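You operate a simulated robot arm through the tools that you are given. There is no shell and no other tool. Be economical: measure what you need, move in short steps, check, and stop when the job is done.

The job below is to be done with a simulated robot arm. You get a single attempt, and the scene is never put back.

Task
Take the pink card pack and leave it on the blue tile. Then take the green mug and put it on the lower shelf of the plant bench. Then switch the lever of the wide window on. Then take the folded blue cloth on the top of the end table by the sofa and put it away on the pale wall shelf. Then open the sink door by the fridge. Keep to this order. Set down upright: green mug.

Only the result counts: the job must be done as asked and must still hold three seconds after the hand-in. Knocking over, shifting, dropping, spilling or breaking anything else fails it. Flat cloth is picked up by pressing the open fingertips on it (5 to 10 N) and closing them slowly along it; thin cloth reads only 2 to 8 mm in the jaws.

Robot
A 6-joint arm with a two-finger parallel gripper on a trunk, on a base that drives. Base frame: it is fixed to the floor where the robot stands at the start and does not move with it; the origin is under the middle of the robot, x ahead of it, y to its left, z up. Lengths are in mm, angles in rad, forces in N, time in s.
Its first joint turns from -2.897 to 2.897 rad. Places, roughly: blue tile (9x9x1 cm) [900, -300, 800]; folded blue cloth (7x11x4 cm) [-4200, -700, 500]; green mug (12x9x10 cm) [-600, 800, 800]; lever of the wide window [-1700, 700, 800]; lower shelf of the plant bench [-300, 800, 300]; pale wall shelf (94x20 cm) [-880, -5660, 1160]; pink card pack [750, 0, 750]; sink door by the fridge [1100, -3300, 400]. Payload 3.43 kg.
The TCP is the grasp point between the finger pads, 34 mm short of the fingertips. In the tool frame z runs along the fingers and y along their closing line. Largest opening 128 mm; finger width 24, thickness 12; the body of the gripper, 48 by 130 mm, starts 96 mm behind the TCP.
Orientation is that of the tool frame in the base frame, as a unit quaternion [x, y, z, w]. With the fingers straight down and closing along the base's y, the tool's x points along the base's -x, its y along +y and its z along -z.

Tools
- The arm moves only by the tool nudge_tool. Its argument "increments" is a list of rows, each a list of 3 entries, a list of its own where there are three numbers: the opening, from 0 (shut) to 1 (fully open), then the shift along the base's x, y, z in mm, then the turn, a rotation vector about the base's x, y, z in rad. In form: [[fingers, [dx, dy, dz], [rx, ry, rz]], ...]. A call has 1 to 20 rows; each row is the pose to reach, as a shift and turn from the pose commanded when the call began. Each row takes 0.2 s and may step no farther than 50 mm and 0.15 rad from the row before; otherwise, or with a gripper value out of range, the whole call is refused. Where a pose cannot be reached the arm comes as near as it can. A force on the tool above 40 N (or 10 N above the force at the start of the call, whichever is more), or a blocked arm, ends the call early, and 0.2 s more pass. The fingers move at their own pace (about 153 mm/s each) and stop on an object; they squeeze with about 42 N. The grip force told is the motor's: it shows also when the fingers shut on nothing. Time passes only in rows, and 0.2 s behind the last, so rows that repeat a pose let the fingers close. It gives the time, the measured TCP pose, the force on the tool (base axes), the opening and the grip force at its end, in the units of the frame above (readings bear some noise), with the torque about the TCP (base axes, N m) and any sound that the robot's microphone picked up.
- Cameras (640 x 400 px; columns grow to the right, rows downward): "scene" is now at [121.6, 298.7, 1198.5]; the picture's right is [0.89, -0.46, 0.00], its down [-0.26, -0.50, -0.83] and it looks along [0.38, 0.74, -0.56] (base axes); focal length 214 px, centre (320, 200). "wrist" rides on the gripper at [76, -11, -160] in the tool frame; the picture's right is [0.15, 0.99, 0.00], its down [-0.88, 0.13, -0.46] and it looks along [-0.45, 0.07, 0.89] (tool axes); focal length 234 px, centre (320, 200). There is no depth. A picture from a camera that has moved, and an enlarged one, comes with that camera's place and axes in the base frame and with its lens.
- capture(camera): a new picture of that camera. It takes no simulated time.
- drive_base(legs): drives the robot by 1 to 6 legs, each [ahead, left, turn to the left] in mm, mm and rad, along the robot's own axes; the way and the turn of a leg run together, so that a leg with both is an arc; at most 1500 mm and 3.142 rad a leg. The arm and the cameras ride along, it lands a little off, and it stops where it bumps. It gives what a move gives.
- turn_head(pan, tilt): turns the head with the scene camera to pan (to the left, within 2.496 rad either way) and tilt (down, from -0.506 to 1.204), counted from straight ahead of the robot. It gives what a move gives.
- zoom(camera, box): a new picture of the part [left, top, right, bottom] of that camera's present view, enlarged. It takes no simulated time.
- finish_job(): hands the job in; it is judged then, once.

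Work in short steps. Places have to be worked out from the pictures, the camera data and where the tool is seen: move nearer, look again, correct. Check each grasp and each placing, and mend what went wrong. You have 165 turns and 108 pictures in all, those below and enlarged ones among them. Open the gripper and draw the arm clear of the work before you hand the job in, unless the task says otherwise.

The tools are called after "Emit:" as name(argument=value, ...) on one line, values as JSON. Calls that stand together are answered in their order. nudge_tool: Moves the arm, as the interface text tells. Its arguments: {"type":"object","properties":{"increments":{"type":"array","items":{"type":"array"}}},"required":["increments"]} The other tools are called the same way: drive_base (legs) drives the base; turn_head (pan, tilt) turns the head that bears the scene camera; capture (camera) takes a picture; zoom (camera, box) takes an enlarged picture of a part of a camera's view; finish_job () hands the job in.

At the start:

```text
time: 0.0
position: [175.9, 660.4, 1029.2]
orientation: [0.0, 1.0, 0.0, 0.0]
wrist_force: [0.0, -1.4, 0.4]
moment: [0.02, -0.01, 0.03]
finger_gap: 127.9
grip_force: 0.1
robot x, y, heading: [-3.5, -1.0, -0.002]
head pan, tilt: [1.098, 0.599]
```

scene: 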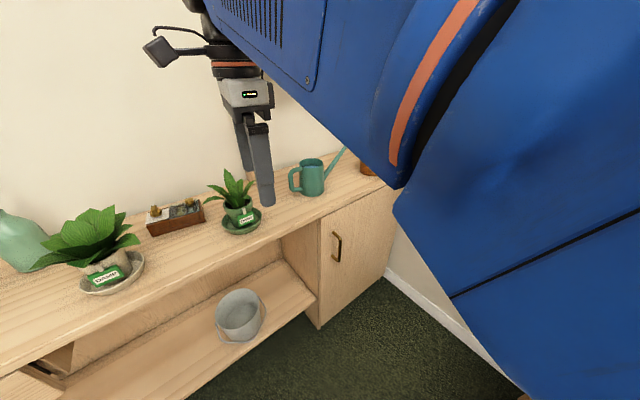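
wrist: 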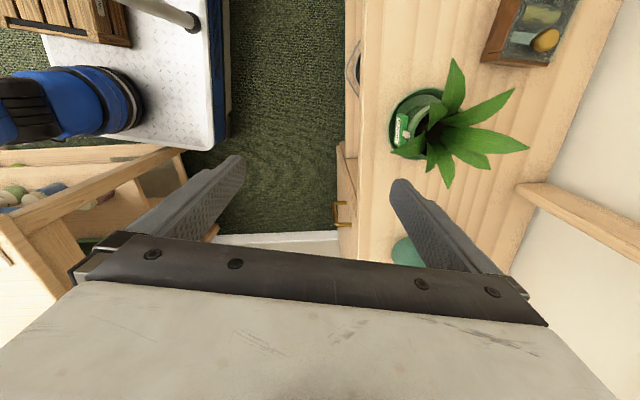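

The arm is over the plant bench on the left. I turn the head ahead to see the pink card pack and blue tile.

Emit:
turn_head(pan=-0.15, tilt=0.6)

Emit:
capture(camera="scene")

```text
time: 1.4
position: [175.5, 659.5, 1029.1]
orientation: [0.001, 1.0, 0.0, 0.0]
wrist_force: [-0.5, -0.6, -0.3]
moment: [-0.01, 0.01, 0.01]
finger_gap: 128.0
grip_force: 0.0
robot x, y, heading: [-1.9, -4.1, 0.001]
head pan, tilt: [-0.15, 0.6]
```

```text
105 pictures are left
camera scene: at [168.8, 206.8, 1198.3], right [-0.15, -0.99, 0.0], down [-0.56, 0.08, -0.83], along [0.82, -0.12, -0.56], focal length 214 px, centre (320, 200)
```

scene: 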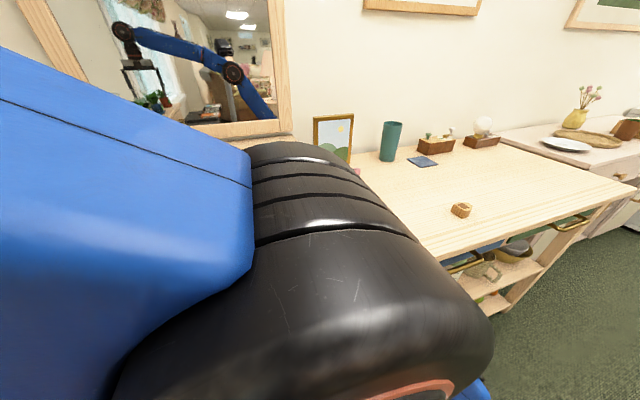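

The arm hides the pack. I swing it round to the front on an arc at the present height.

Emit:
nudge_tool(increments=[[1, [46, -14, 0], [0, 0, 0]], [1, [91, -31, 0], [0, 0, 0]], [1, [134, -51, 0], [0, 0, 0]], [1, [176, -75, 0], [0, 0, 0]], [1, [216, -101, 0], [0, 0, 0]], [1, [254, -129, 0], [0, 0, 0]], [1, [290, -160, 0], [0, 0, 0]], [1, [324, -194, 0], [0, 0, 0]], [1, [355, -230, 0], [0, 0, 0]], [1, [383, -268, 0], [0, 0, 0]], [1, [409, -308, 0], [0, 0, 0]], [1, [433, -350, 0], [0, 0, 0]], [1, [453, -393, 0], [0, 0, 0]], [1, [470, -438, 0], [0, 0, 0]], [1, [484, -483, 0], [0, 0, 0]]])

Emit:
capture(camera="wrist")

Emit:
capture(camera="scene")

```text
time: 4.6
position: [659.5, 173.8, 1025.1]
orientation: [-0.001, 1.0, 0.0, 0.0]
wrist_force: [0.2, -0.1, 0.3]
moment: [-0.01, 0.05, 0.01]
finger_gap: 128.0
grip_force: 0.1
robot x, y, heading: [3.8, 1.6, -0.002]
head pan, tilt: [-0.15, 0.6]
```

```text
104 pictures are left
camera wrist: at [583.7, 163.2, 1184.5], right [-0.15, 0.99, 0.0], down [0.88, 0.13, 0.46], along [0.45, 0.07, -0.89], focal length 234 px, centre (320, 200)
```

wrist: 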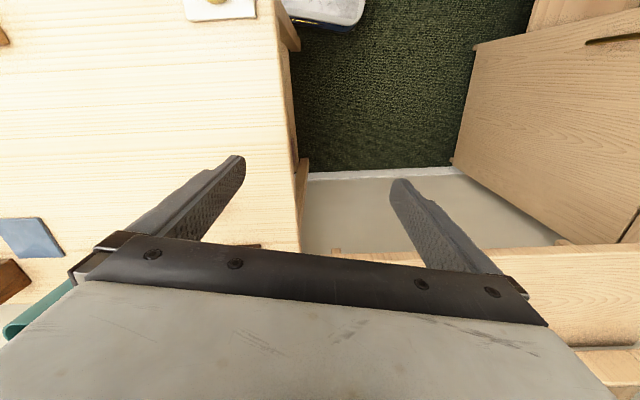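

```text
103 pictures are left
camera scene: at [168.8, 206.8, 1198.3], right [-0.15, -0.99, 0.0], down [-0.56, 0.08, -0.82], along [0.82, -0.12, -0.57], focal length 214 px, centre (320, 200)
```

scene: 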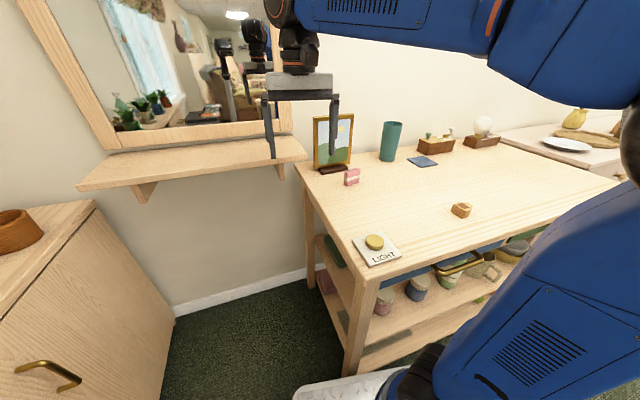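

The pink pack stands by the picture frame; the blue tile triangulates to about (921,-330,828). I zoom in on the pack.

Emit:
zoom(camera="scene", box=[300, 110, 460, 210])

```text
4.00 times, centred on (380, 160) of scene
camera zoom: at [168.8, 206.8, 1198.3], right [-0.15, -0.99, 0.0], down [-0.56, 0.08, -0.82], along [0.82, -0.12, -0.57], focal length 858 px, centre (80, 360)
```

zoom: 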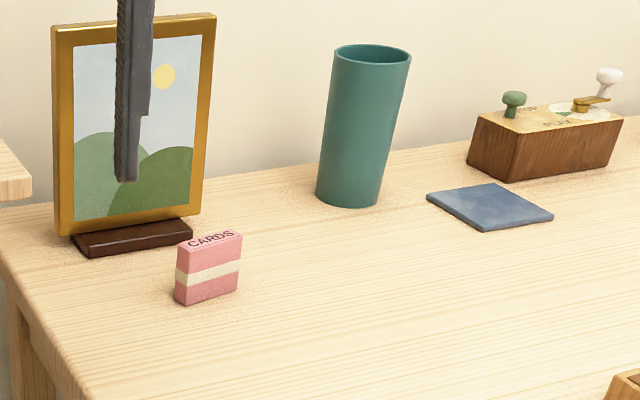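

Pack estimated near (793,5), about 61 mm wide, 50 high, turned ~25°. I move above it with the fingers turned to span its wide side, then look.

Emit:
nudge_tool(increments=[[1, [22, -28, -10], [0, 0, 0.07]], [1, [44, -56, -20], [0, 0, 0.15]], [1, [66, -84, -30], [0, 0, 0.22]], [1, [88, -112, -40], [0, 0, 0.3]], [1, [110, -140, -50], [0, 0, 0.37]], [1, [133, -169, -60], [0, 0, 0.445]]])

Emit:
capture(camera="wrist")

Emit:
zoom(camera="scene", box=[300, 110, 460, 210])

```text
time: 6.0
position: [791.0, 7.1, 969.2]
orientation: [-0.221, 0.975, 0.0, -0.001]
wrist_force: [-1.3, -0.6, -0.1]
moment: [0.01, -0.05, 0.02]
finger_gap: 128.1
grip_force: 0.0
robot x, y, heading: [-3.5, -3.0, 0.008]
head pan, tilt: [-0.15, 0.6]
```

```text
101 pictures are left
camera wrist: at [726.9, -35.7, 1129.4], right [-0.56, 0.83, 0.0], down [0.74, 0.5, 0.46], along [0.38, 0.26, -0.89], focal length 234 px, centre (320, 200)
```

wrist: 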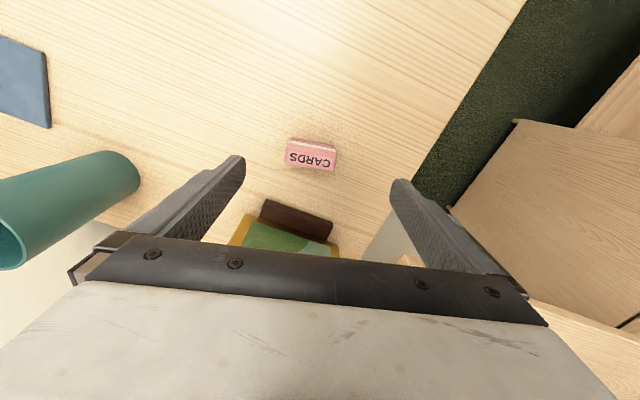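

```text
4.00 times, centred on (380, 160) of scene
camera zoom: at [168.5, 206.7, 1198.4], right [-0.15, -0.99, 0.0], down [-0.56, 0.08, -0.83], along [0.82, -0.12, -0.56], focal length 858 px, centre (80, 360)
```

zoom: 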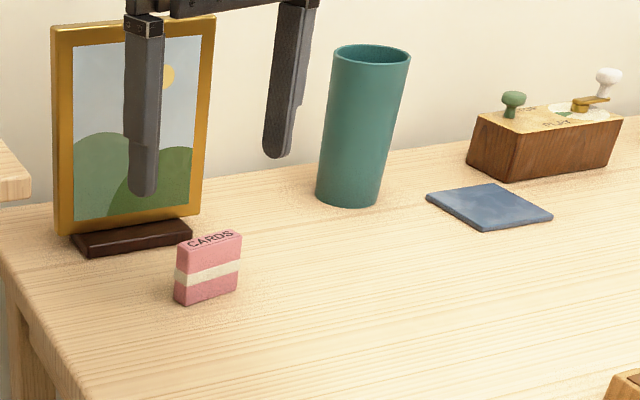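

Pack lies centred and aligned between the fingers, near (794,1). I lower around it in small steps and look.

Emit:
nudge_tool(increments=[[1, [2, -3, -20], [0, 0, 0]], [1, [3, -6, -45], [0, 0, 0]], [1, [3, -6, -70], [0, 0, 0]], [1, [3, -6, -85], [0, 0, 0]], [1, [3, -6, -93], [0, 0, 0]]])

Emit:
zoom(camera="scene", box=[300, 110, 460, 210])

Emit:
capture(camera="wrist")

```text
time: 7.2
position: [795.9, 2.4, 875.3]
orientation: [-0.22, 0.975, 0.0, 0.0]
wrist_force: [-0.2, -0.5, -1.0]
moment: [0.02, -0.03, 0.0]
finger_gap: 127.9
grip_force: 0.0
robot x, y, heading: [1.2, 2.4, 0.003]
head pan, tilt: [-0.15, 0.6]
```

```text
4.00 times, centred on (380, 160) of scene
camera zoom: at [168.8, 206.5, 1198.4], right [-0.15, -0.99, 0.0], down [-0.56, 0.08, -0.83], along [0.82, -0.12, -0.56], focal length 858 px, centre (80, 360)
```

zoom: 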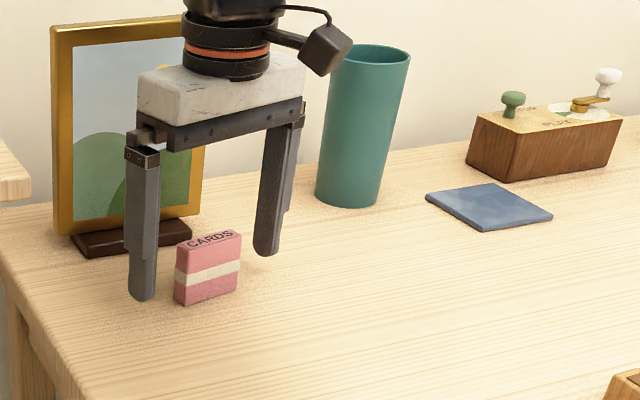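

```text
98 pictures are left
camera wrist: at [732.1, -40.3, 1035.4], right [-0.56, 0.83, 0.0], down [0.74, 0.5, 0.46], along [0.38, 0.25, -0.89], focal length 234 px, centre (320, 200)
```

wrist: 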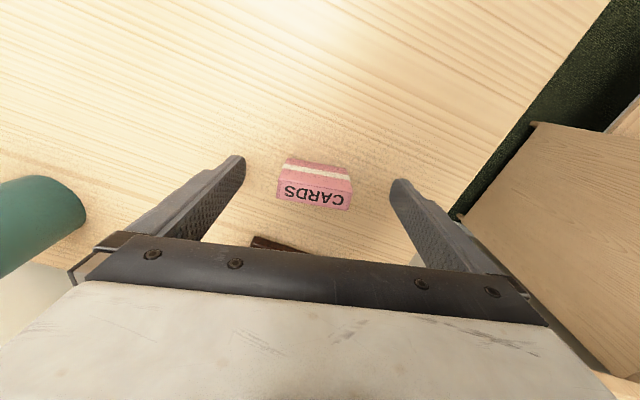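

The pack is well between the pads. I lower 9 mm more and close.

Emit:
nudge_tool(increments=[[1, [0, 0, -5], [0, 0, 0]], [1, [0, 0, -9], [0, 0, 0]], [0.5, [0, 0, -9], [0, 0, 0]], [0.3, [0, 0, -9], [0, 0, 0]], [0.3, [0, 0, -9], [0, 0, 0]]])

Emit:
capture(camera="wrist")

```text
time: 8.4
position: [794.9, 2.0, 866.9]
orientation: [-0.221, 0.975, 0.0, 0.0]
wrist_force: [0.3, -0.1, 0.7]
moment: [-0.01, -0.02, 0.0]
finger_gap: 57.2
grip_force: 41.9
robot x, y, heading: [-2.2, 0.5, -0.001]
head pan, tilt: [-0.15, 0.6]
```

```text
97 pictures are left
camera wrist: at [731.5, -40.9, 1026.6], right [-0.56, 0.83, 0.0], down [0.74, 0.5, 0.46], along [0.38, 0.25, -0.89], focal length 234 px, centre (320, 200)
```

wrist: 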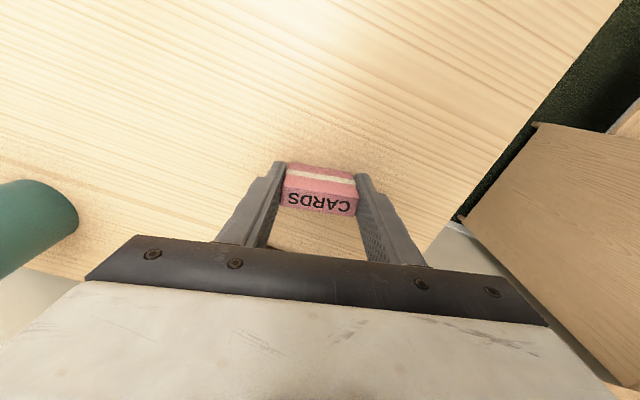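

Pack gripped (57 mm). I lift it 60 mm and carry it to above the tile.

Emit:
nudge_tool(increments=[[0.3, [0, 0, 30], [0, 0, 0]], [0.3, [0, 0, 60], [0, 0, 0]], [0.3, [0, -45, 65], [0, 0, 0]], [0.3, [0, -90, 65], [0, 0, 0]], [0.3, [0, -135, 65], [0, 0, 0]], [0.3, [0, -180, 65], [0, 0, 0]], [0.3, [15, -225, 65], [0, 0, 0]], [0.3, [40, -265, 65], [0, 0, 0]], [0.3, [70, -300, 65], [0, 0, 0]], [0.3, [100, -325, 65], [0, 0, 0]], [0.3, [118, -330, 65], [0, 0, 0]], [0.3, [118, -330, 65], [0, 0, 0]]])

Emit:
capture(camera="wrist")

Emit:
capture(camera="scene")

```text
time: 11.0
position: [915.8, -328.3, 933.9]
orientation: [-0.22, 0.975, 0.0, 0.0]
wrist_force: [0.5, 0.1, -0.4]
moment: [0.01, -0.02, -0.01]
finger_gap: 57.0
grip_force: 41.9
robot x, y, heading: [-0.6, 1.1, 0.002]
head pan, tilt: [-0.15, 0.6]
```

```text
96 pictures are left
camera wrist: at [852.3, -372.2, 1094.9], right [-0.56, 0.83, 0.0], down [0.74, 0.5, 0.46], along [0.38, 0.25, -0.89], focal length 234 px, centre (320, 200)
```

wrist: 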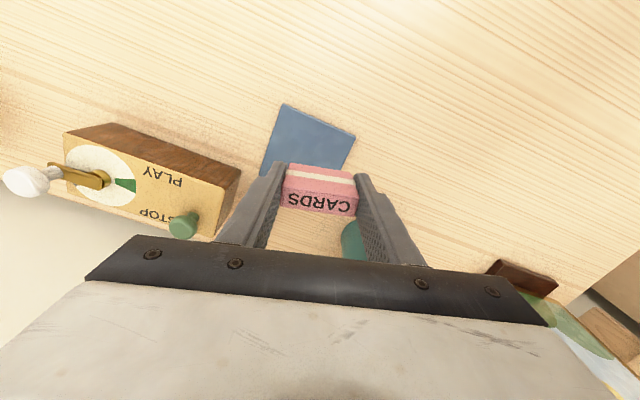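

```text
95 pictures are left
camera scene: at [168.8, 206.4, 1198.4], right [-0.15, -0.99, 0.0], down [-0.56, 0.08, -0.82], along [0.82, -0.12, -0.57], focal length 214 px, centre (320, 200)
```

scene: 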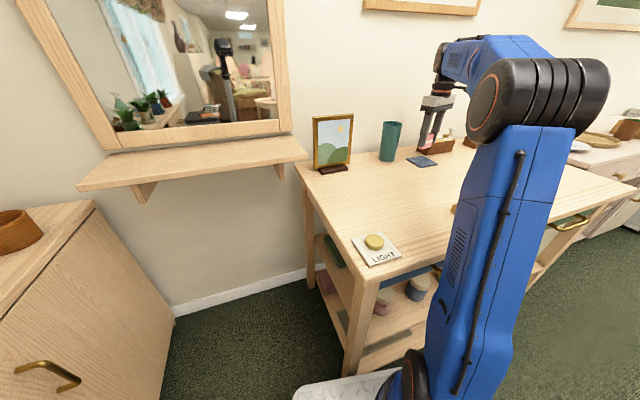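

The tile centre is around (921,-337) by both views. I shift there and lower until contact is felt, expected at TCP z≈877.

Emit:
nudge_tool(increments=[[0.3, [5, -9, -20], [0, 0, 0]], [0.3, [5, -9, -40], [0, 0, 0]], [0.3, [5, -9, -50], [0, 0, 0]], [0.3, [5, -9, -54], [0, 0, 0]], [0.3, [5, -9, -54], [0, 0, 0]]])

Emit:
capture(camera="wrist")

Emit:
zoom(camera="scene", box=[360, 70, 520, 170])

```text
time: 12.2
position: [919.2, -336.9, 880.2]
orientation: [-0.219, 0.976, 0.001, -0.001]
wrist_force: [0.1, 0.4, -1.0]
moment: [0.04, -0.02, -0.02]
finger_gap: 57.0
grip_force: 42.1
robot x, y, heading: [3.0, -2.1, -0.002]
head pan, tilt: [-0.15, 0.6]
```

```text
94 pictures are left
camera wrist: at [855.0, -379.3, 1039.9], right [-0.56, 0.83, 0.0], down [0.74, 0.5, 0.46], along [0.38, 0.25, -0.89], focal length 234 px, centre (320, 200)
```

wrist: 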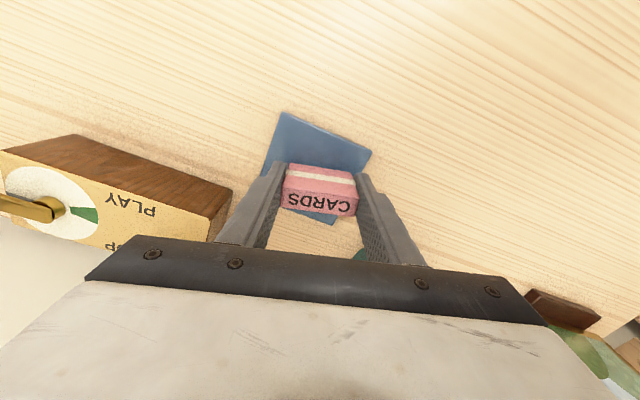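

```text
4.00 times, centred on (440, 120) of scene
camera zoom: at [168.9, 206.5, 1198.4], right [-0.15, -0.99, 0.0], down [-0.56, 0.08, -0.82], along [0.82, -0.12, -0.57], focal length 858 px, centre (-160, 520)
```

zoom: 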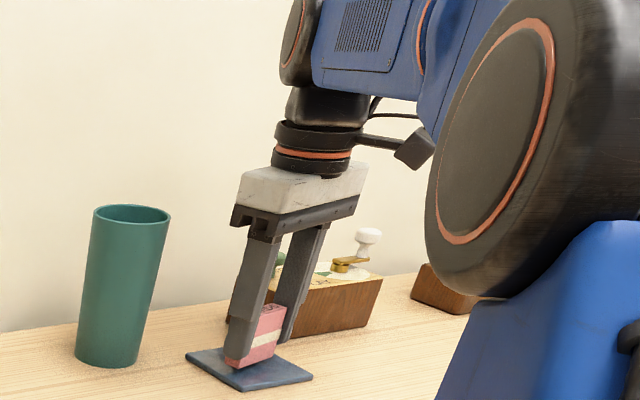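

The pack is over the tile a few mm above it. I ease it slightly toward the tile centre and lower in 1.5 mm steps until contact.

Emit:
nudge_tool(increments=[[0.3, [-5, -4, 0], [0, 0, 0]], [0.3, [-5, -4, -1.5], [0, 0, 0]], [0.3, [-5, -4, -3], [0, 0, 0]], [0.3, [-5, -4, -3], [0, 0, 0]]])

```text
time: 13.2
position: [913.5, -342.0, 875.6]
orientation: [-0.22, 0.975, 0.0, 0.0]
wrist_force: [0.6, 0.0, -1.1]
moment: [0.01, 0.02, 0.0]
finger_gap: 57.1
grip_force: 42.0
robot x, y, heading: [-0.8, 1.2, 0.002]
head pan, tilt: [-0.15, 0.6]
```

No contact yet; I go down a little more.

Emit:
nudge_tool(increments=[[0.3, [0, 0, -1], [0, 0, 0]], [0.3, [0, 0, -2], [0, 0, 0]], [0.3, [0, 0, -2], [0, 0, 0]]])

Emit:
zoom(camera="scene", box=[400, 130, 448, 170])

```text
time: 14.0
position: [913.9, -342.4, 873.8]
orientation: [-0.221, 0.975, 0.0, -0.001]
wrist_force: [-0.5, -0.1, -0.8]
moment: [-0.03, -0.04, -0.02]
finger_gap: 57.1
grip_force: 42.3
robot x, y, heading: [-4.2, 0.1, 0.001]
head pan, tilt: [-0.15, 0.6]
```

```text
10.00 times, centred on (424, 150) of scene
camera zoom: at [168.8, 206.5, 1198.4], right [-0.15, -0.99, 0.0], down [-0.56, 0.08, -0.82], along [0.82, -0.12, -0.57], focal length 2145 px, centre (-720, 700)
```

zoom: 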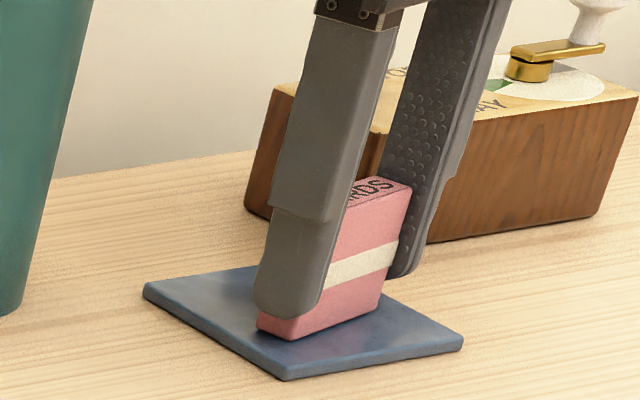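

Very near contact and well placed. Another couple of millimetres.

Emit:
nudge_tool(increments=[[0.3, [0, 0, -1], [0, 0, 0]], [0.3, [0, 0, -2], [0, 0, 0]], [0.3, [0, 0, -3], [0, 0, 0]]])

```text
time: 14.8
position: [912.4, -341.7, 872.8]
orientation: [-0.221, 0.975, -0.001, 0.0]
wrist_force: [-2.2, -4.7, 21.4]
moment: [-0.02, 0.12, -0.02]
finger_gap: 57.3
grip_force: 42.0
robot x, y, heading: [0.1, 5.6, -0.003]
head pan, tilt: [-0.15, 0.6]
```

Contact felt (21 N). I relieve it by 1.5 mm, open moderately and rise.

Emit:
nudge_tool(increments=[[0.3, [0, 0, 1.5], [0, 0, 0]], [0.65, [0, 0, 1.5], [0, 0, 0]], [0.65, [0, 0, 1.5], [0, 0, 0]], [0.65, [0, 0, 30], [0, 0, 0]], [0.65, [0, 0, 75], [0, 0, 0]], [0.65, [0, 0, 120], [0, 0, 0]], [0.65, [0, 0, 150], [0, 0, 0]]])

Emit:
zoom(camera="scene", box=[360, 70, 520, 170])

```text
time: 16.4
position: [913.7, -343.0, 1020.6]
orientation: [-0.22, 0.975, 0.0, -0.001]
wrist_force: [0.2, -1.1, -0.2]
moment: [0.02, 0.01, 0.02]
finger_gap: 83.3
grip_force: 0.0
robot x, y, heading: [-1.5, 1.7, 0.001]
head pan, tilt: [-0.15, 0.6]
```

```text
4.00 times, centred on (440, 120) of scene
camera zoom: at [168.9, 206.4, 1198.4], right [-0.15, -0.99, 0.0], down [-0.56, 0.08, -0.82], along [0.82, -0.12, -0.57], focal length 858 px, centre (-160, 520)
```

zoom: 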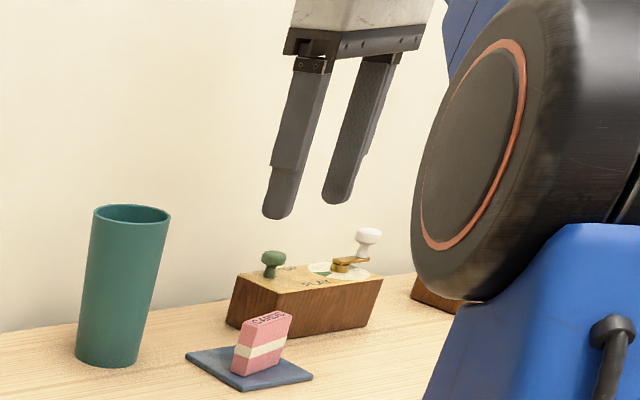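

The pack stands upright on the tile. I withdraw the arm to the front, over clear space, and then look to the left rear for the mug.

Emit:
nudge_tool(increments=[[0.65, [-40, 15, 20], [0, 0, 0]], [0.65, [-80, 30, 40], [0, 0, 0]], [0.65, [-120, 46, 50], [0, 0, 0]], [0.65, [-160, 62, 50], [0, 0, -0.05]], [0.65, [-200, 80, 50], [0, 0, -0.1]], [0.65, [-238, 98, 50], [0, 0, -0.15]], [0.65, [-272, 115, 50], [0, 0, -0.2]], [0.65, [-255, 160, 50], [0, 0, -0.25]], [0.65, [-245, 206, 50], [0, 0, -0.3]], [0.65, [-237, 254, 50], [0, 0, -0.35]], [0.65, [-233, 302, 50], [0, 0, -0.4]], [0.65, [-232, 345, 50], [0, 0, -0.445]]])

Emit:
turn_head(pan=2.2, tilt=0.45)

Emit:
capture(camera="scene")

```text
time: 19.0
position: [680.5, 2.7, 1068.6]
orientation: [0.0, 1.0, 0.0, 0.0]
wrist_force: [0.1, 0.3, -0.2]
moment: [0.0, -0.06, 0.04]
finger_gap: 83.4
grip_force: 0.1
robot x, y, heading: [-0.8, -0.9, 0.003]
head pan, tilt: [-0.15, 0.6]
```

```text
time: 21.2
position: [681.4, 1.7, 1069.4]
orientation: [0.0, 1.0, 0.0, 0.0]
wrist_force: [0.9, 0.8, -1.1]
moment: [0.01, 0.01, 0.02]
finger_gap: 83.1
grip_force: 0.1
robot x, y, heading: [-1.2, 3.5, -0.002]
head pan, tilt: [2.201, 0.45]
```

```text
90 pictures are left
camera scene: at [27.3, 294.0, 1211.9], right [0.81, 0.59, 0.0], down [0.26, -0.35, -0.9], along [-0.53, 0.73, -0.44], focal length 214 px, centre (320, 200)
```

scene: 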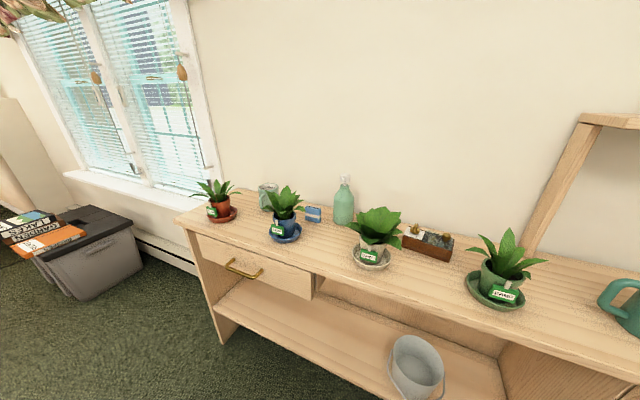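

The mug seems to be behind the two left plants. I zoom in.

Emit:
zoom(camera="scene", box=[180, 160, 340, 260])

```text
4.00 times, centred on (260, 210) of scene
camera zoom: at [27.3, 294.0, 1211.9], right [0.81, 0.59, 0.0], down [0.26, -0.35, -0.9], along [-0.53, 0.73, -0.44], focal length 858 px, centre (560, 160)
```

zoom: 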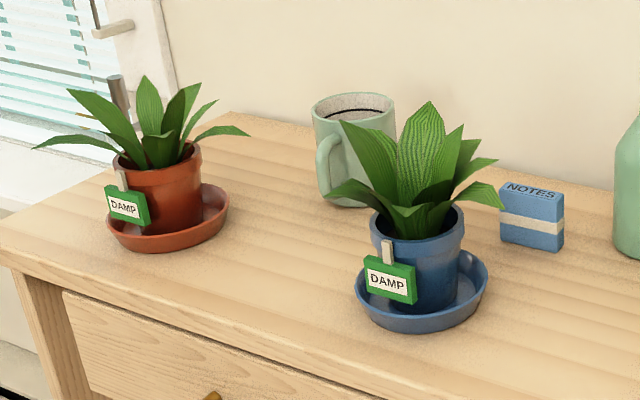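

The mug is around (-660,855), handle toward the robot, between two plants. I drive back about 600 mm alongside the bench (carpet looks clear there) and look again.

Emit:
drive_base(legs=[[-600, 0, 0]])

Emit:
turn_head(pan=1.5, tilt=0.6)

Emit:
capture(camera="scene")

```text
time: 24.6
position: [77.1, 1.3, 1068.3]
orientation: [0.001, 1.0, 0.0, 0.0]
wrist_force: [0.5, -0.3, 0.3]
moment: [-0.02, -0.01, -0.03]
finger_gap: 83.0
grip_force: 0.1
robot x, y, heading: [-599.1, 0.2, -0.0]
head pan, tilt: [2.201, 0.45]
```

```text
time: 25.7
position: [76.8, 1.2, 1068.9]
orientation: [0.001, 1.0, 0.0, 0.0]
wrist_force: [-0.3, 1.0, -0.2]
moment: [-0.02, 0.0, -0.01]
finger_gap: 83.1
grip_force: 0.0
robot x, y, heading: [-603.9, 4.1, -0.003]
head pan, tilt: [1.499, 0.6]
```

```text
88 pictures are left
camera scene: at [-515.4, 308.8, 1198.4], right [1.0, -0.07, 0.0], down [-0.04, -0.56, -0.83], along [0.06, 0.82, -0.56], focal length 214 px, centre (320, 200)
```

scene: 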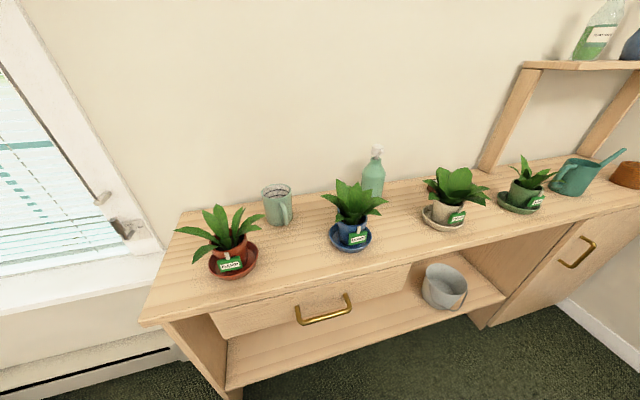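

Good view. I zoom on the mug to triangulate.

Emit:
zoom(camera="scene", box=[200, 160, 360, 260])

```text
4.00 times, centred on (280, 210) of scene
camera zoom: at [-515.4, 308.8, 1198.4], right [1.0, -0.07, 0.0], down [-0.04, -0.56, -0.83], along [0.06, 0.82, -0.56], focal length 858 px, centre (480, 160)
```

zoom: 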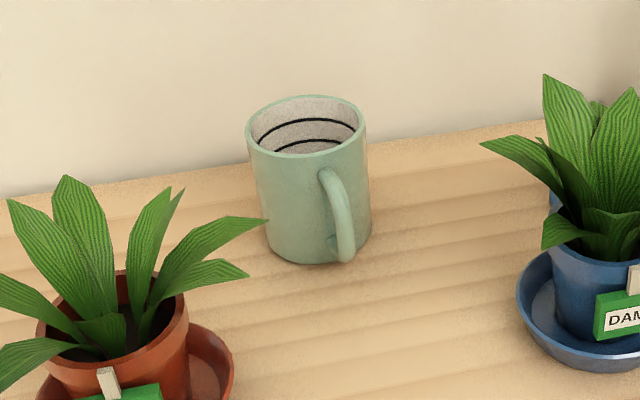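

Mug is at about (-598,807), bench top z≈790, mug top ≈888, handle toward the robot and slightly right. To place it on the low shelf (z≈265) I'll use a 45° tilted grasp with the camera on the upper side; first I swing the arm left while yawing −90°.

Emit:
nudge_tool(increments=[[1, [-1.7, 47.4, 0], [0, 0, -0.0785]], [1, [-6.6, 94.6, 0], [0, 0, -0.157]], [1, [-14.9, 141.4, 0], [0, 0, -0.2355]], [1, [-26.3, 187.4, 0], [0, 0, -0.314]], [1, [-41, 232.6, 0], [0, 0, -0.3925]], [1, [-58.8, 276.6, 0], [0, 0, -0.471]], [1, [-79.6, 319.2, 0], [0, 0, -0.5495]], [1, [-103.3, 360.3, 0], [0, 0, -0.628]], [1, [-129.9, 399.7, 0], [0, 0, -0.7065]], [1, [-159.1, 437.1, 0], [0, 0, -0.785]], [1, [-190.9, 472.4, 0], [0, 0, -0.8635]], [1, [-225, 505.3, 0], [0, 0, -0.942]], [1, [-261.3, 535.8, 0], [0, 0, -1.0205]], [1, [-299.7, 563.7, 0], [0, 0, -1.099]], [1, [-340, 588.9, 0], [0, 0, -1.1775]], [1, [-381.9, 611.2, 0], [0, 0, -1.256]], [1, [-425.3, 630.5, 0], [0, 0, -1.3345]], [1, [-469.9, 646.7, 0], [0, 0, -1.413]], [1, [-515.5, 659.8, 0], [0, 0, -1.4915]], [1, [-561.9, 669.7, 0], [0, 0, -1.5708]]])

```text
time: 29.9
position: [-371.7, 645.3, 1068.6]
orientation: [0.639, 0.769, 0.0, 0.0]
wrist_force: [0.2, 0.4, 0.0]
moment: [0.0, 0.0, -0.02]
finger_gap: 127.9
grip_force: 0.0
out of reach, approached as far as the arm can: row 18, 19, 20
robot x, y, heading: [-603.3, 2.3, -0.004]
head pan, tilt: [1.499, 0.6]
```

The wrist reached its limit in that direction; instead I'll keep the camera on the robot side and send the tail through the gap between the plants. First I turn the yaw back the other way and see where the commanded pose stands.

Emit:
nudge_tool(increments=[[1, [0, 0, 0], [0, 0, 0.147]], [1, [0, 0, 0], [0, 0, 0.294]], [1, [0, 0, 0], [0, 0, 0.441]], [1, [0, 0, 0], [0, 0, 0.588]]])

```text
time: 30.9
position: [-373.5, 646.2, 1066.8]
orientation: [0.388, 0.922, 0.0, 0.001]
wrist_force: [1.3, -0.1, -0.6]
moment: [0.0, 0.02, 0.01]
finger_gap: 128.1
grip_force: 0.0
robot x, y, heading: [-602.6, 2.1, -0.003]
head pan, tilt: [1.499, 0.6]
```

Commanded pose equals the reached one. I complete the yaw while moving to just short of the mug.

Emit:
nudge_tool(increments=[[1, [-12, 2, 0], [0, 0, 0.1468]], [1, [-24, 4, 0], [0, 0, 0.2936]], [1, [-36, 6, 0], [0, 0, 0.4404]], [1, [-48, 8, 0], [0, 0, 0.5872]], [1, [-60, 10, 0], [0, 0, 0.734]], [1, [-72, 12, 0], [0, 0, 0.8808]], [1, [-84, 14, 0], [0, 0, 1.0276]], [1, [-96, 16, 0], [0, 0, 1.1744]], [1, [-108, 18, 0], [0, 0, 1.3212]], [1, [-120, 20, 0], [0, 0, 1.468]], [1, [-132, 22, 0], [0, 0, 1.6148]], [1, [-144, 24, 0], [0, 0, 1.7616]], [1, [-156, 26, 0], [0, 0, 1.9084]], [1, [-168, 28, 0], [0, 0, 2.0552]], [1, [-180, 30, 0], [0, 0, 2.202]], [1, [-192, 32, 0], [0, 0, 2.3488]], [1, [-204, 34, 0], [0, 0, 2.4956]], [1, [-216, 36, 0], [0, 0, 2.6424]], [1, [-224, 38, 0], [0, 0, 2.789]]])

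```text
time: 34.9
position: [-591.6, 671.3, 1043.2]
orientation: [0.84, -0.543, -0.001, -0.001]
wrist_force: [0.3, -0.7, -1.0]
moment: [0.02, 0.05, 0.0]
finger_gap: 128.0
grip_force: 0.1
out of reach, approached as far as the arm can: row 13, 14, 15, 16, 17, 18, 19
robot x, y, heading: [-603.0, 1.0, -0.006]
head pan, tilt: [1.499, 0.6]
```

Yaw is right (camera side at −66°). Now I tilt 40° while moving over the mug at z≈1010.

Emit:
nudge_tool(increments=[[1, [-1, 25, 0], [0.106, 0.047, 0]], [1, [-2, 50, 0], [0.213, 0.095, 0]], [1, [-3, 75, 0], [0.319, 0.142, 0]], [1, [-4, 100, 0], [0.425, 0.189, 0]], [1, [-5, 120, -10], [0.532, 0.237, 0]], [1, [-6, 136, -25], [0.638, 0.284, 0]]])

Emit:
capture(camera="wrist")

Emit:
capture(camera="scene")

```text
time: 36.3
position: [-596.8, 812.5, 1011.6]
orientation: [0.789, -0.515, -0.282, -0.183]
wrist_force: [-0.3, -0.6, -0.5]
moment: [0.01, 0.03, 0.02]
finger_gap: 127.6
grip_force: 0.0
robot x, y, heading: [-605.9, 2.3, -0.004]
head pan, tilt: [1.499, 0.6]
```

```text
86 pictures are left
camera wrist: at [-522.1, 671.0, 1087.7], right [-0.86, -0.5, -0.09], down [-0.28, 0.31, 0.91], along [-0.43, 0.81, -0.4], focal length 234 px, centre (320, 200)
```

wrist: 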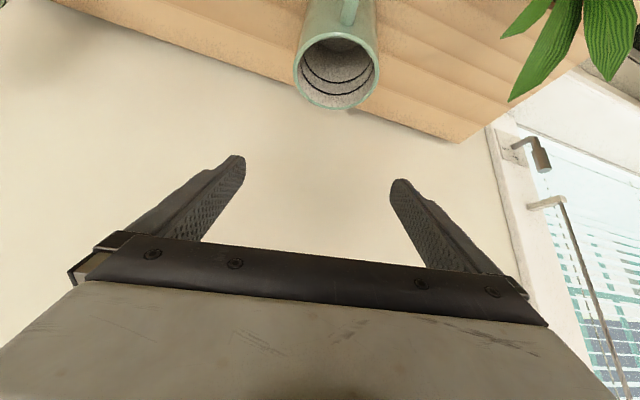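

```text
85 pictures are left
camera scene: at [-508.1, 308.3, 1198.7], right [0.99, -0.16, 0.0], down [-0.09, -0.55, -0.83], along [0.13, 0.82, -0.56], focal length 214 px, centre (320, 200)
```

scene: 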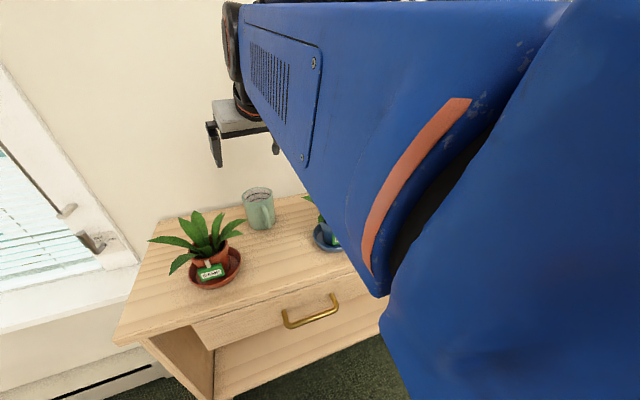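

The mug rim sits at (-597,804), as estimated. I descend vertically toward z≈855 in steps and check midway.

Emit:
nudge_tool(increments=[[1, [0, -7, -35], [0, 0, 0]], [1, [0, -7, -70], [0, 0, 0]], [1, [0, -7, -100], [0, 0, 0]], [1, [0, -7, -120], [0, 0, 0]]])

Emit:
capture(camera="wrist")

Emit:
zoom(camera="scene", box=[140, 80, 380, 300])

```text
time: 37.3
position: [-598.6, 798.4, 904.4]
orientation: [0.788, -0.509, -0.29, -0.188]
wrist_force: [-0.5, 0.1, -0.2]
moment: [0.01, 0.03, -0.01]
finger_gap: 128.1
grip_force: 0.1
robot x, y, heading: [-606.2, -1.7, -0.007]
head pan, tilt: [1.499, 0.6]
```

```text
84 pictures are left
camera wrist: at [-521.4, 654.5, 978.1], right [-0.86, -0.51, -0.1], down [-0.27, 0.29, 0.92], along [-0.44, 0.81, -0.39], focal length 234 px, centre (320, 200)
```

wrist: 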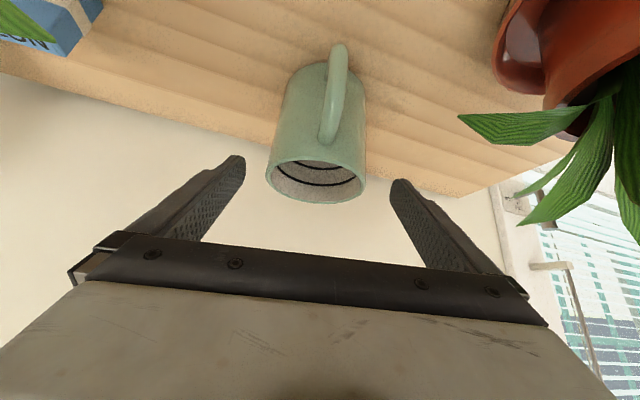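

```text
1.82 times, centred on (260, 190) of scene
camera zoom: at [-515.1, 308.9, 1198.0], right [1.0, -0.08, 0.0], down [-0.04, -0.57, -0.82], along [0.06, 0.82, -0.57], focal length 390 px, centre (429, 218)
```

zoom: 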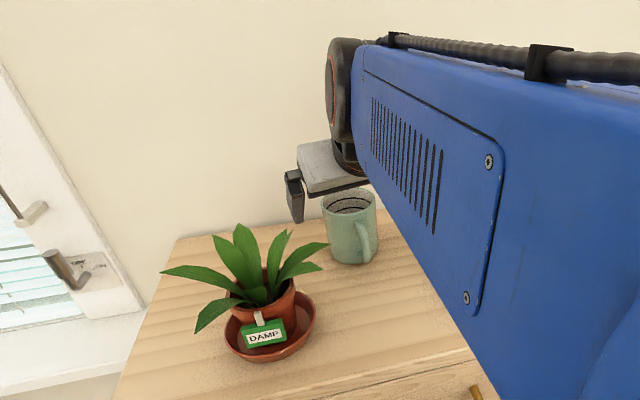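

Well aligned; the red plant's leaf stays clear if I stop at z≈866. I descend the rest in small steps.

Emit:
nudge_tool(increments=[[1, [0, 0, 0], [0, 0, 0]], [1, [0, 0, -12], [0, 0, 0]], [1, [0, 0, -24], [0, 0, 0]], [1, [0, 0, -24], [0, 0, 0]]])

Emit:
capture(camera="wrist")

```text
time: 38.3
position: [-595.4, 800.2, 877.4]
orientation: [0.788, -0.512, -0.286, -0.187]
wrist_force: [0.4, 0.3, -0.6]
moment: [0.0, -0.02, 0.02]
finger_gap: 127.8
grip_force: 0.0
robot x, y, heading: [-602.4, 1.1, -0.005]
head pan, tilt: [1.499, 0.6]
```

```text
82 pictures are left
camera wrist: at [-521.2, 657.2, 951.3], right [-0.86, -0.51, -0.09], down [-0.28, 0.29, 0.92], along [-0.44, 0.81, -0.39], focal length 234 px, centre (320, 200)
```

wrist: 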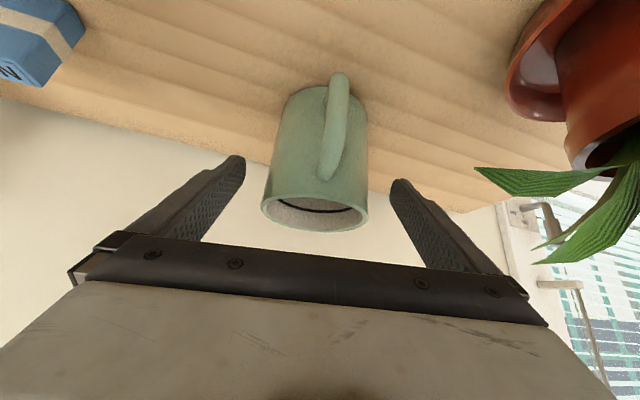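

The leaf stays clear. I lower 14 mm more and close on the mug.

Emit:
nudge_tool(increments=[[1, [0, 3, -8], [0, 0, 0]], [1, [0, 3, -14], [0, 0, 0]], [1, [0, 3, -14], [0, 0, 0]], [0.8, [0, 3, -14], [0, 0, 0]], [0.6, [0, 3, -14], [0, 0, 0]], [0.5, [0, 3, -14], [0, 0, 0]], [0.5, [0, 3, -14], [0, 0, 0]]])

Emit:
capture(camera="wrist")

```text
time: 39.9
position: [-597.3, 803.0, 863.4]
orientation: [0.789, -0.511, -0.287, -0.186]
wrist_force: [2.0, 1.1, 1.4]
moment: [-0.05, 0.08, 0.03]
finger_gap: 80.5
grip_force: 42.2
robot x, y, heading: [-604.2, -0.3, -0.006]
head pan, tilt: [1.499, 0.6]
```

```text
81 pictures are left
camera wrist: at [-522.0, 660.3, 937.1], right [-0.86, -0.51, -0.09], down [-0.28, 0.29, 0.92], along [-0.44, 0.81, -0.39], focal length 234 px, centre (320, 200)
```

wrist: 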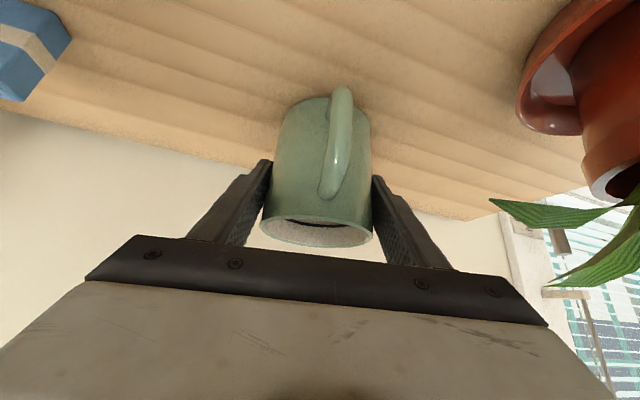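

Mug held (80.5 mm). I lift it 200 mm straight up, and look to the robot's right to check room for backing away from the bench.

Emit:
nudge_tool(increments=[[0.5, [0, 0, 15], [0, 0, 0]], [0.5, [0, 0, 50], [0, 0, 0]], [0.5, [0, 0, 90], [0, 0, 0]], [0.5, [0, 0, 130], [0, 0, 0]], [0.5, [0, 0, 170], [0, 0, 0]], [0.5, [0, 0, 200], [0, 0, 0]], [0.5, [0, 0, 200], [0, 0, 0]]])

Emit:
turn_head(pan=-1.4, tilt=0.6)

Emit:
capture(camera="scene")

Emit:
capture(camera="wrist")

```text
time: 41.5
position: [-598.3, 806.1, 1050.4]
orientation: [0.789, -0.515, -0.281, -0.182]
wrist_force: [-0.8, 0.6, -2.6]
moment: [0.02, 0.02, -0.02]
finger_gap: 80.7
grip_force: 42.5
robot x, y, heading: [-603.4, -1.1, -0.005]
head pan, tilt: [1.499, 0.6]
```

```text
time: 44.0
position: [-594.1, 805.7, 1051.9]
orientation: [0.788, -0.515, -0.283, -0.184]
wrist_force: [0.3, -0.4, -3.3]
moment: [0.03, 0.0, -0.01]
finger_gap: 80.3
grip_force: 41.6
robot x, y, heading: [-603.2, 0.3, -0.005]
head pan, tilt: [-1.4, 0.6]
```

```text
80 pictures are left
camera scene: at [-517.7, 312.6, 1211.0], right [1.0, -0.05, 0.0], down [-0.02, -0.44, -0.9], along [0.04, 0.9, -0.44], focal length 214 px, centre (320, 200)
```

scene: 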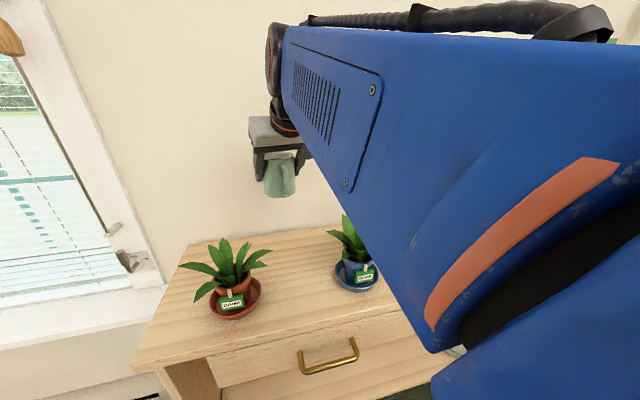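

```text
79 pictures are left
camera wrist: at [-519.7, 664.8, 1127.8], right [-0.86, -0.5, -0.09], down [-0.28, 0.31, 0.91], along [-0.43, 0.81, -0.4], focal length 234 px, centre (320, 200)
```

wrist: 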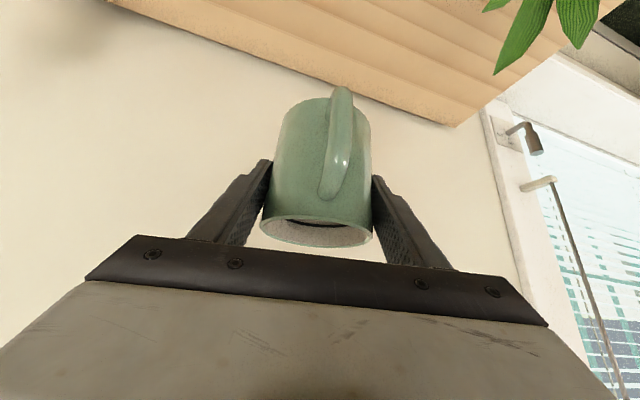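

That scene picture seems not to show the new head direction; I take it again.

Emit:
capture(camera="scene")

```text
78 pictures are left
camera scene: at [-517.7, 312.6, 1211.0], right [1.0, -0.05, 0.0], down [-0.02, -0.44, -0.9], along [0.04, 0.9, -0.44], focal length 214 px, centre (320, 200)
```

scene: 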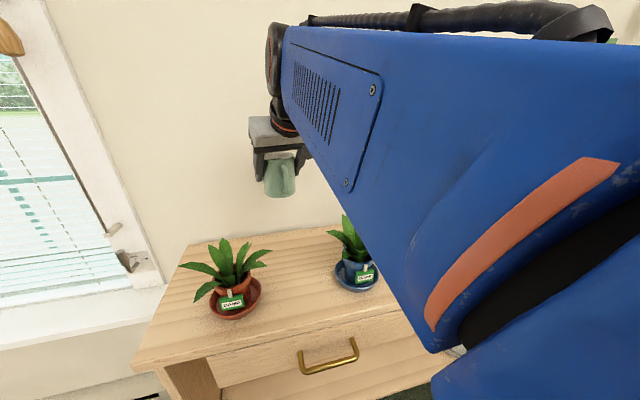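

The head seems blocked by the raised arm. I command a smaller turn to see how far it can go.

Emit:
turn_head(pan=2.45, tilt=0.5)

Emit:
capture(camera="scene")

```text
time: 47.2
position: [-600.5, 799.7, 1061.3]
orientation: [0.789, -0.511, -0.287, -0.186]
wrist_force: [1.2, 1.1, -2.1]
moment: [0.04, 0.0, 0.02]
finger_gap: 80.5
grip_force: 42.1
robot x, y, heading: [-606.9, 2.9, -0.002]
head pan, tilt: [2.45, 0.499]
```

```text
77 pictures are left
camera scene: at [-591.9, 279.2, 1207.4], right [0.64, 0.77, 0.0], down [0.37, -0.31, -0.88], along [-0.67, 0.56, -0.48], focal length 214 px, centre (320, 200)
```

scene: 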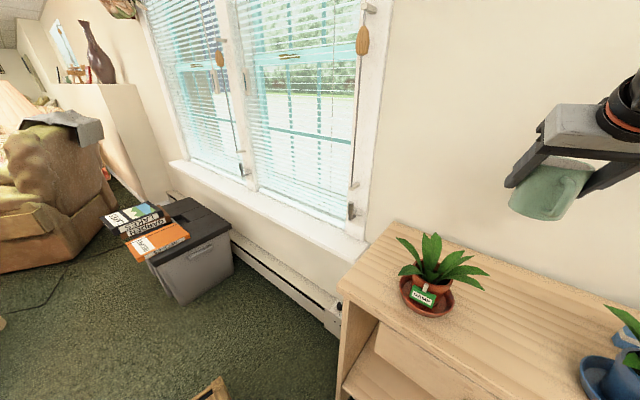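

The head is blocked by the arm when turning right. I lift a bit more and swing the mug over the plants in a straight line to a spot in front of the bench, which should free the view.

Emit:
nudge_tool(increments=[[0.5, [0, 0, 25], [0, 0, 0]], [0.5, [0, 0, 50], [0, 0, 0]], [0.5, [0, 0, 55], [0, 0, 0]], [0.5, [43, -23, 55], [0, 0, 0]], [0.5, [86, -47, 55], [0, 0, 0]], [0.5, [129, -70, 55], [0, 0, 0]], [0.5, [172, -94, 55], [0, 0, 0]], [0.5, [215, -117, 55], [0, 0, 0]], [0.5, [258, -140, 55], [0, 0, 0]], [0.5, [301, -164, 55], [0, 0, 0]], [0.5, [344, -187, 55], [0, 0, 0]], [0.5, [387, -211, 55], [0, 0, 0]], [0.5, [430, -234, 55], [0, 0, 0]], [0.5, [473, -257, 55], [0, 0, 0]], [0.5, [516, -281, 55], [0, 0, 0]], [0.5, [559, -304, 55], [0, 0, 0]], [0.5, [559, -304, 55], [0, 0, 0]]])

Emit:
turn_head(pan=-1.3, tilt=0.6)

Emit:
capture(camera="scene")

Emit:
capture(camera="wrist")

```text
time: 50.8
position: [-37.9, 495.5, 1118.5]
orientation: [0.789, -0.511, -0.287, -0.186]
wrist_force: [-0.7, 0.2, -2.5]
moment: [0.01, -0.01, -0.03]
finger_gap: 80.7
grip_force: 41.9
robot x, y, heading: [-604.5, -0.2, -0.005]
head pan, tilt: [2.45, 0.499]
```

```text
time: 53.9
position: [-38.6, 495.9, 1118.0]
orientation: [0.789, -0.511, -0.287, -0.186]
wrist_force: [0.3, 1.1, -3.0]
moment: [0.0, 0.0, 0.04]
finger_gap: 80.8
grip_force: 42.1
robot x, y, heading: [-606.6, -1.0, -0.005]
head pan, tilt: [-1.3, 0.6]
```

```text
76 pictures are left
camera scene: at [-498.6, 135.5, 1198.3], right [-0.96, -0.26, 0.0], down [-0.15, 0.54, -0.83], along [0.22, -0.8, -0.56], focal length 214 px, centre (320, 200)
```

scene: 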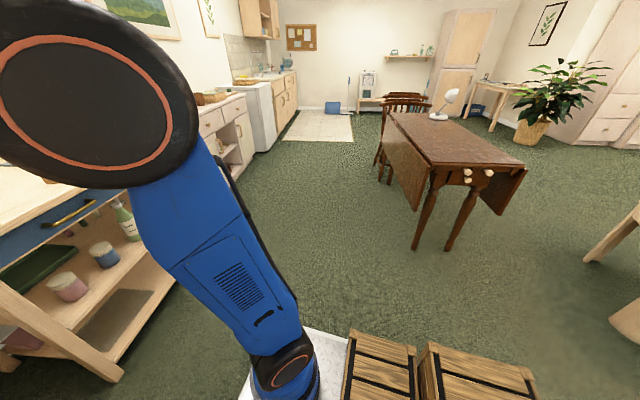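

```text
75 pictures are left
camera wrist: at [37.9, 353.9, 1192.3], right [-0.86, -0.51, -0.09], down [-0.28, 0.29, 0.92], along [-0.44, 0.81, -0.39], focal length 234 px, centre (320, 200)
```

wrist: 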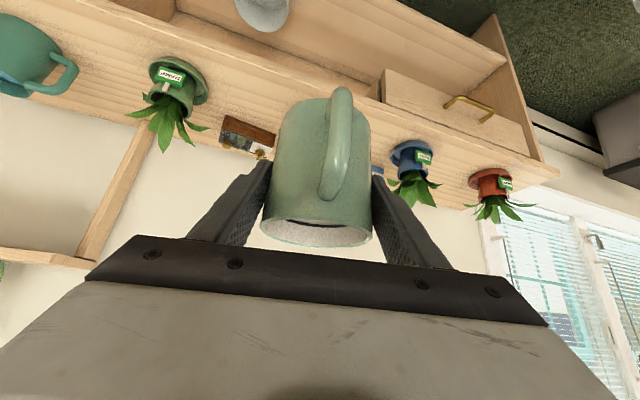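

The right side is clear for about a metre. The mug hangs level in front of the bench; I lower it now in front of the shelf to z≈420.

Emit:
nudge_tool(increments=[[0.5, [0, 0, -48], [0, 0, 0]], [0.5, [0, 0, -96], [0, 0, 0]], [0.5, [0, 0, -144], [0, 0, 0]], [0.5, [0, 0, -192], [0, 0, 0]], [0.5, [0, 0, -240], [0, 0, 0]], [0.5, [0, 0, -288], [0, 0, 0]], [0.5, [0, 0, -336], [0, 0, 0]], [0.5, [0, 0, -384], [0, 0, 0]], [0.5, [0, 0, -432], [0, 0, 0]], [0.5, [0, 0, -480], [0, 0, 0]], [0.5, [0, 0, -528], [0, 0, 0]], [0.5, [0, 0, -576], [0, 0, 0]], [0.5, [0, 0, -624], [0, 0, 0]], [0.5, [0, 0, -672], [0, 0, 0]], [0.5, [0, 0, -700], [0, 0, 0]], [0.5, [0, 0, -700], [0, 0, 0]]])

Emit:
turn_head(pan=0.9, tilt=0.7)

Emit:
capture(camera="scene")

Emit:
capture(camera="wrist")

```text
time: 57.3
position: [-39.2, 500.3, 422.4]
orientation: [0.789, -0.511, -0.286, -0.187]
wrist_force: [0.9, 0.7, -3.0]
moment: [0.01, 0.03, -0.02]
finger_gap: 80.4
grip_force: 41.8
robot x, y, heading: [-604.5, -1.7, -0.002]
head pan, tilt: [-1.3, 0.6]
```

```text
time: 59.4
position: [-39.4, 499.6, 420.9]
orientation: [0.788, -0.512, -0.287, -0.187]
wrist_force: [-0.5, 0.2, -2.7]
moment: [-0.02, -0.01, 0.04]
finger_gap: 80.4
grip_force: 42.1
robot x, y, heading: [-604.0, 1.9, -0.001]
head pan, tilt: [0.901, 0.7]
```

```text
74 pictures are left
camera scene: at [-468.9, 287.2, 1189.7], right [0.78, -0.62, 0.0], down [-0.4, -0.5, -0.76], along [0.48, 0.6, -0.64], focal length 214 px, centre (320, 200)
```

scene: 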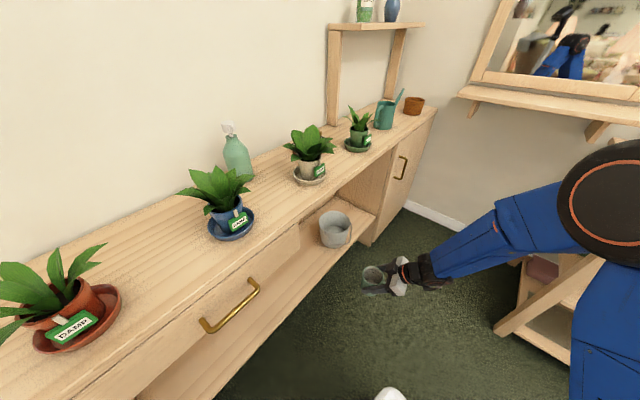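

```text
73 pictures are left
camera wrist: at [35.5, 357.7, 495.4], right [-0.86, -0.51, -0.09], down [-0.28, 0.29, 0.92], along [-0.44, 0.81, -0.39], focal length 234 px, centre (320, 200)
```

wrist: 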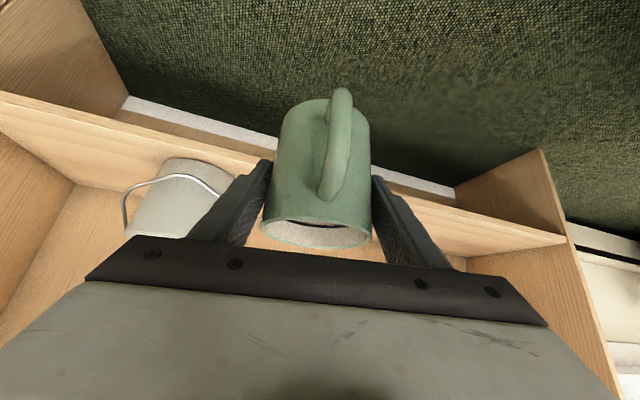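

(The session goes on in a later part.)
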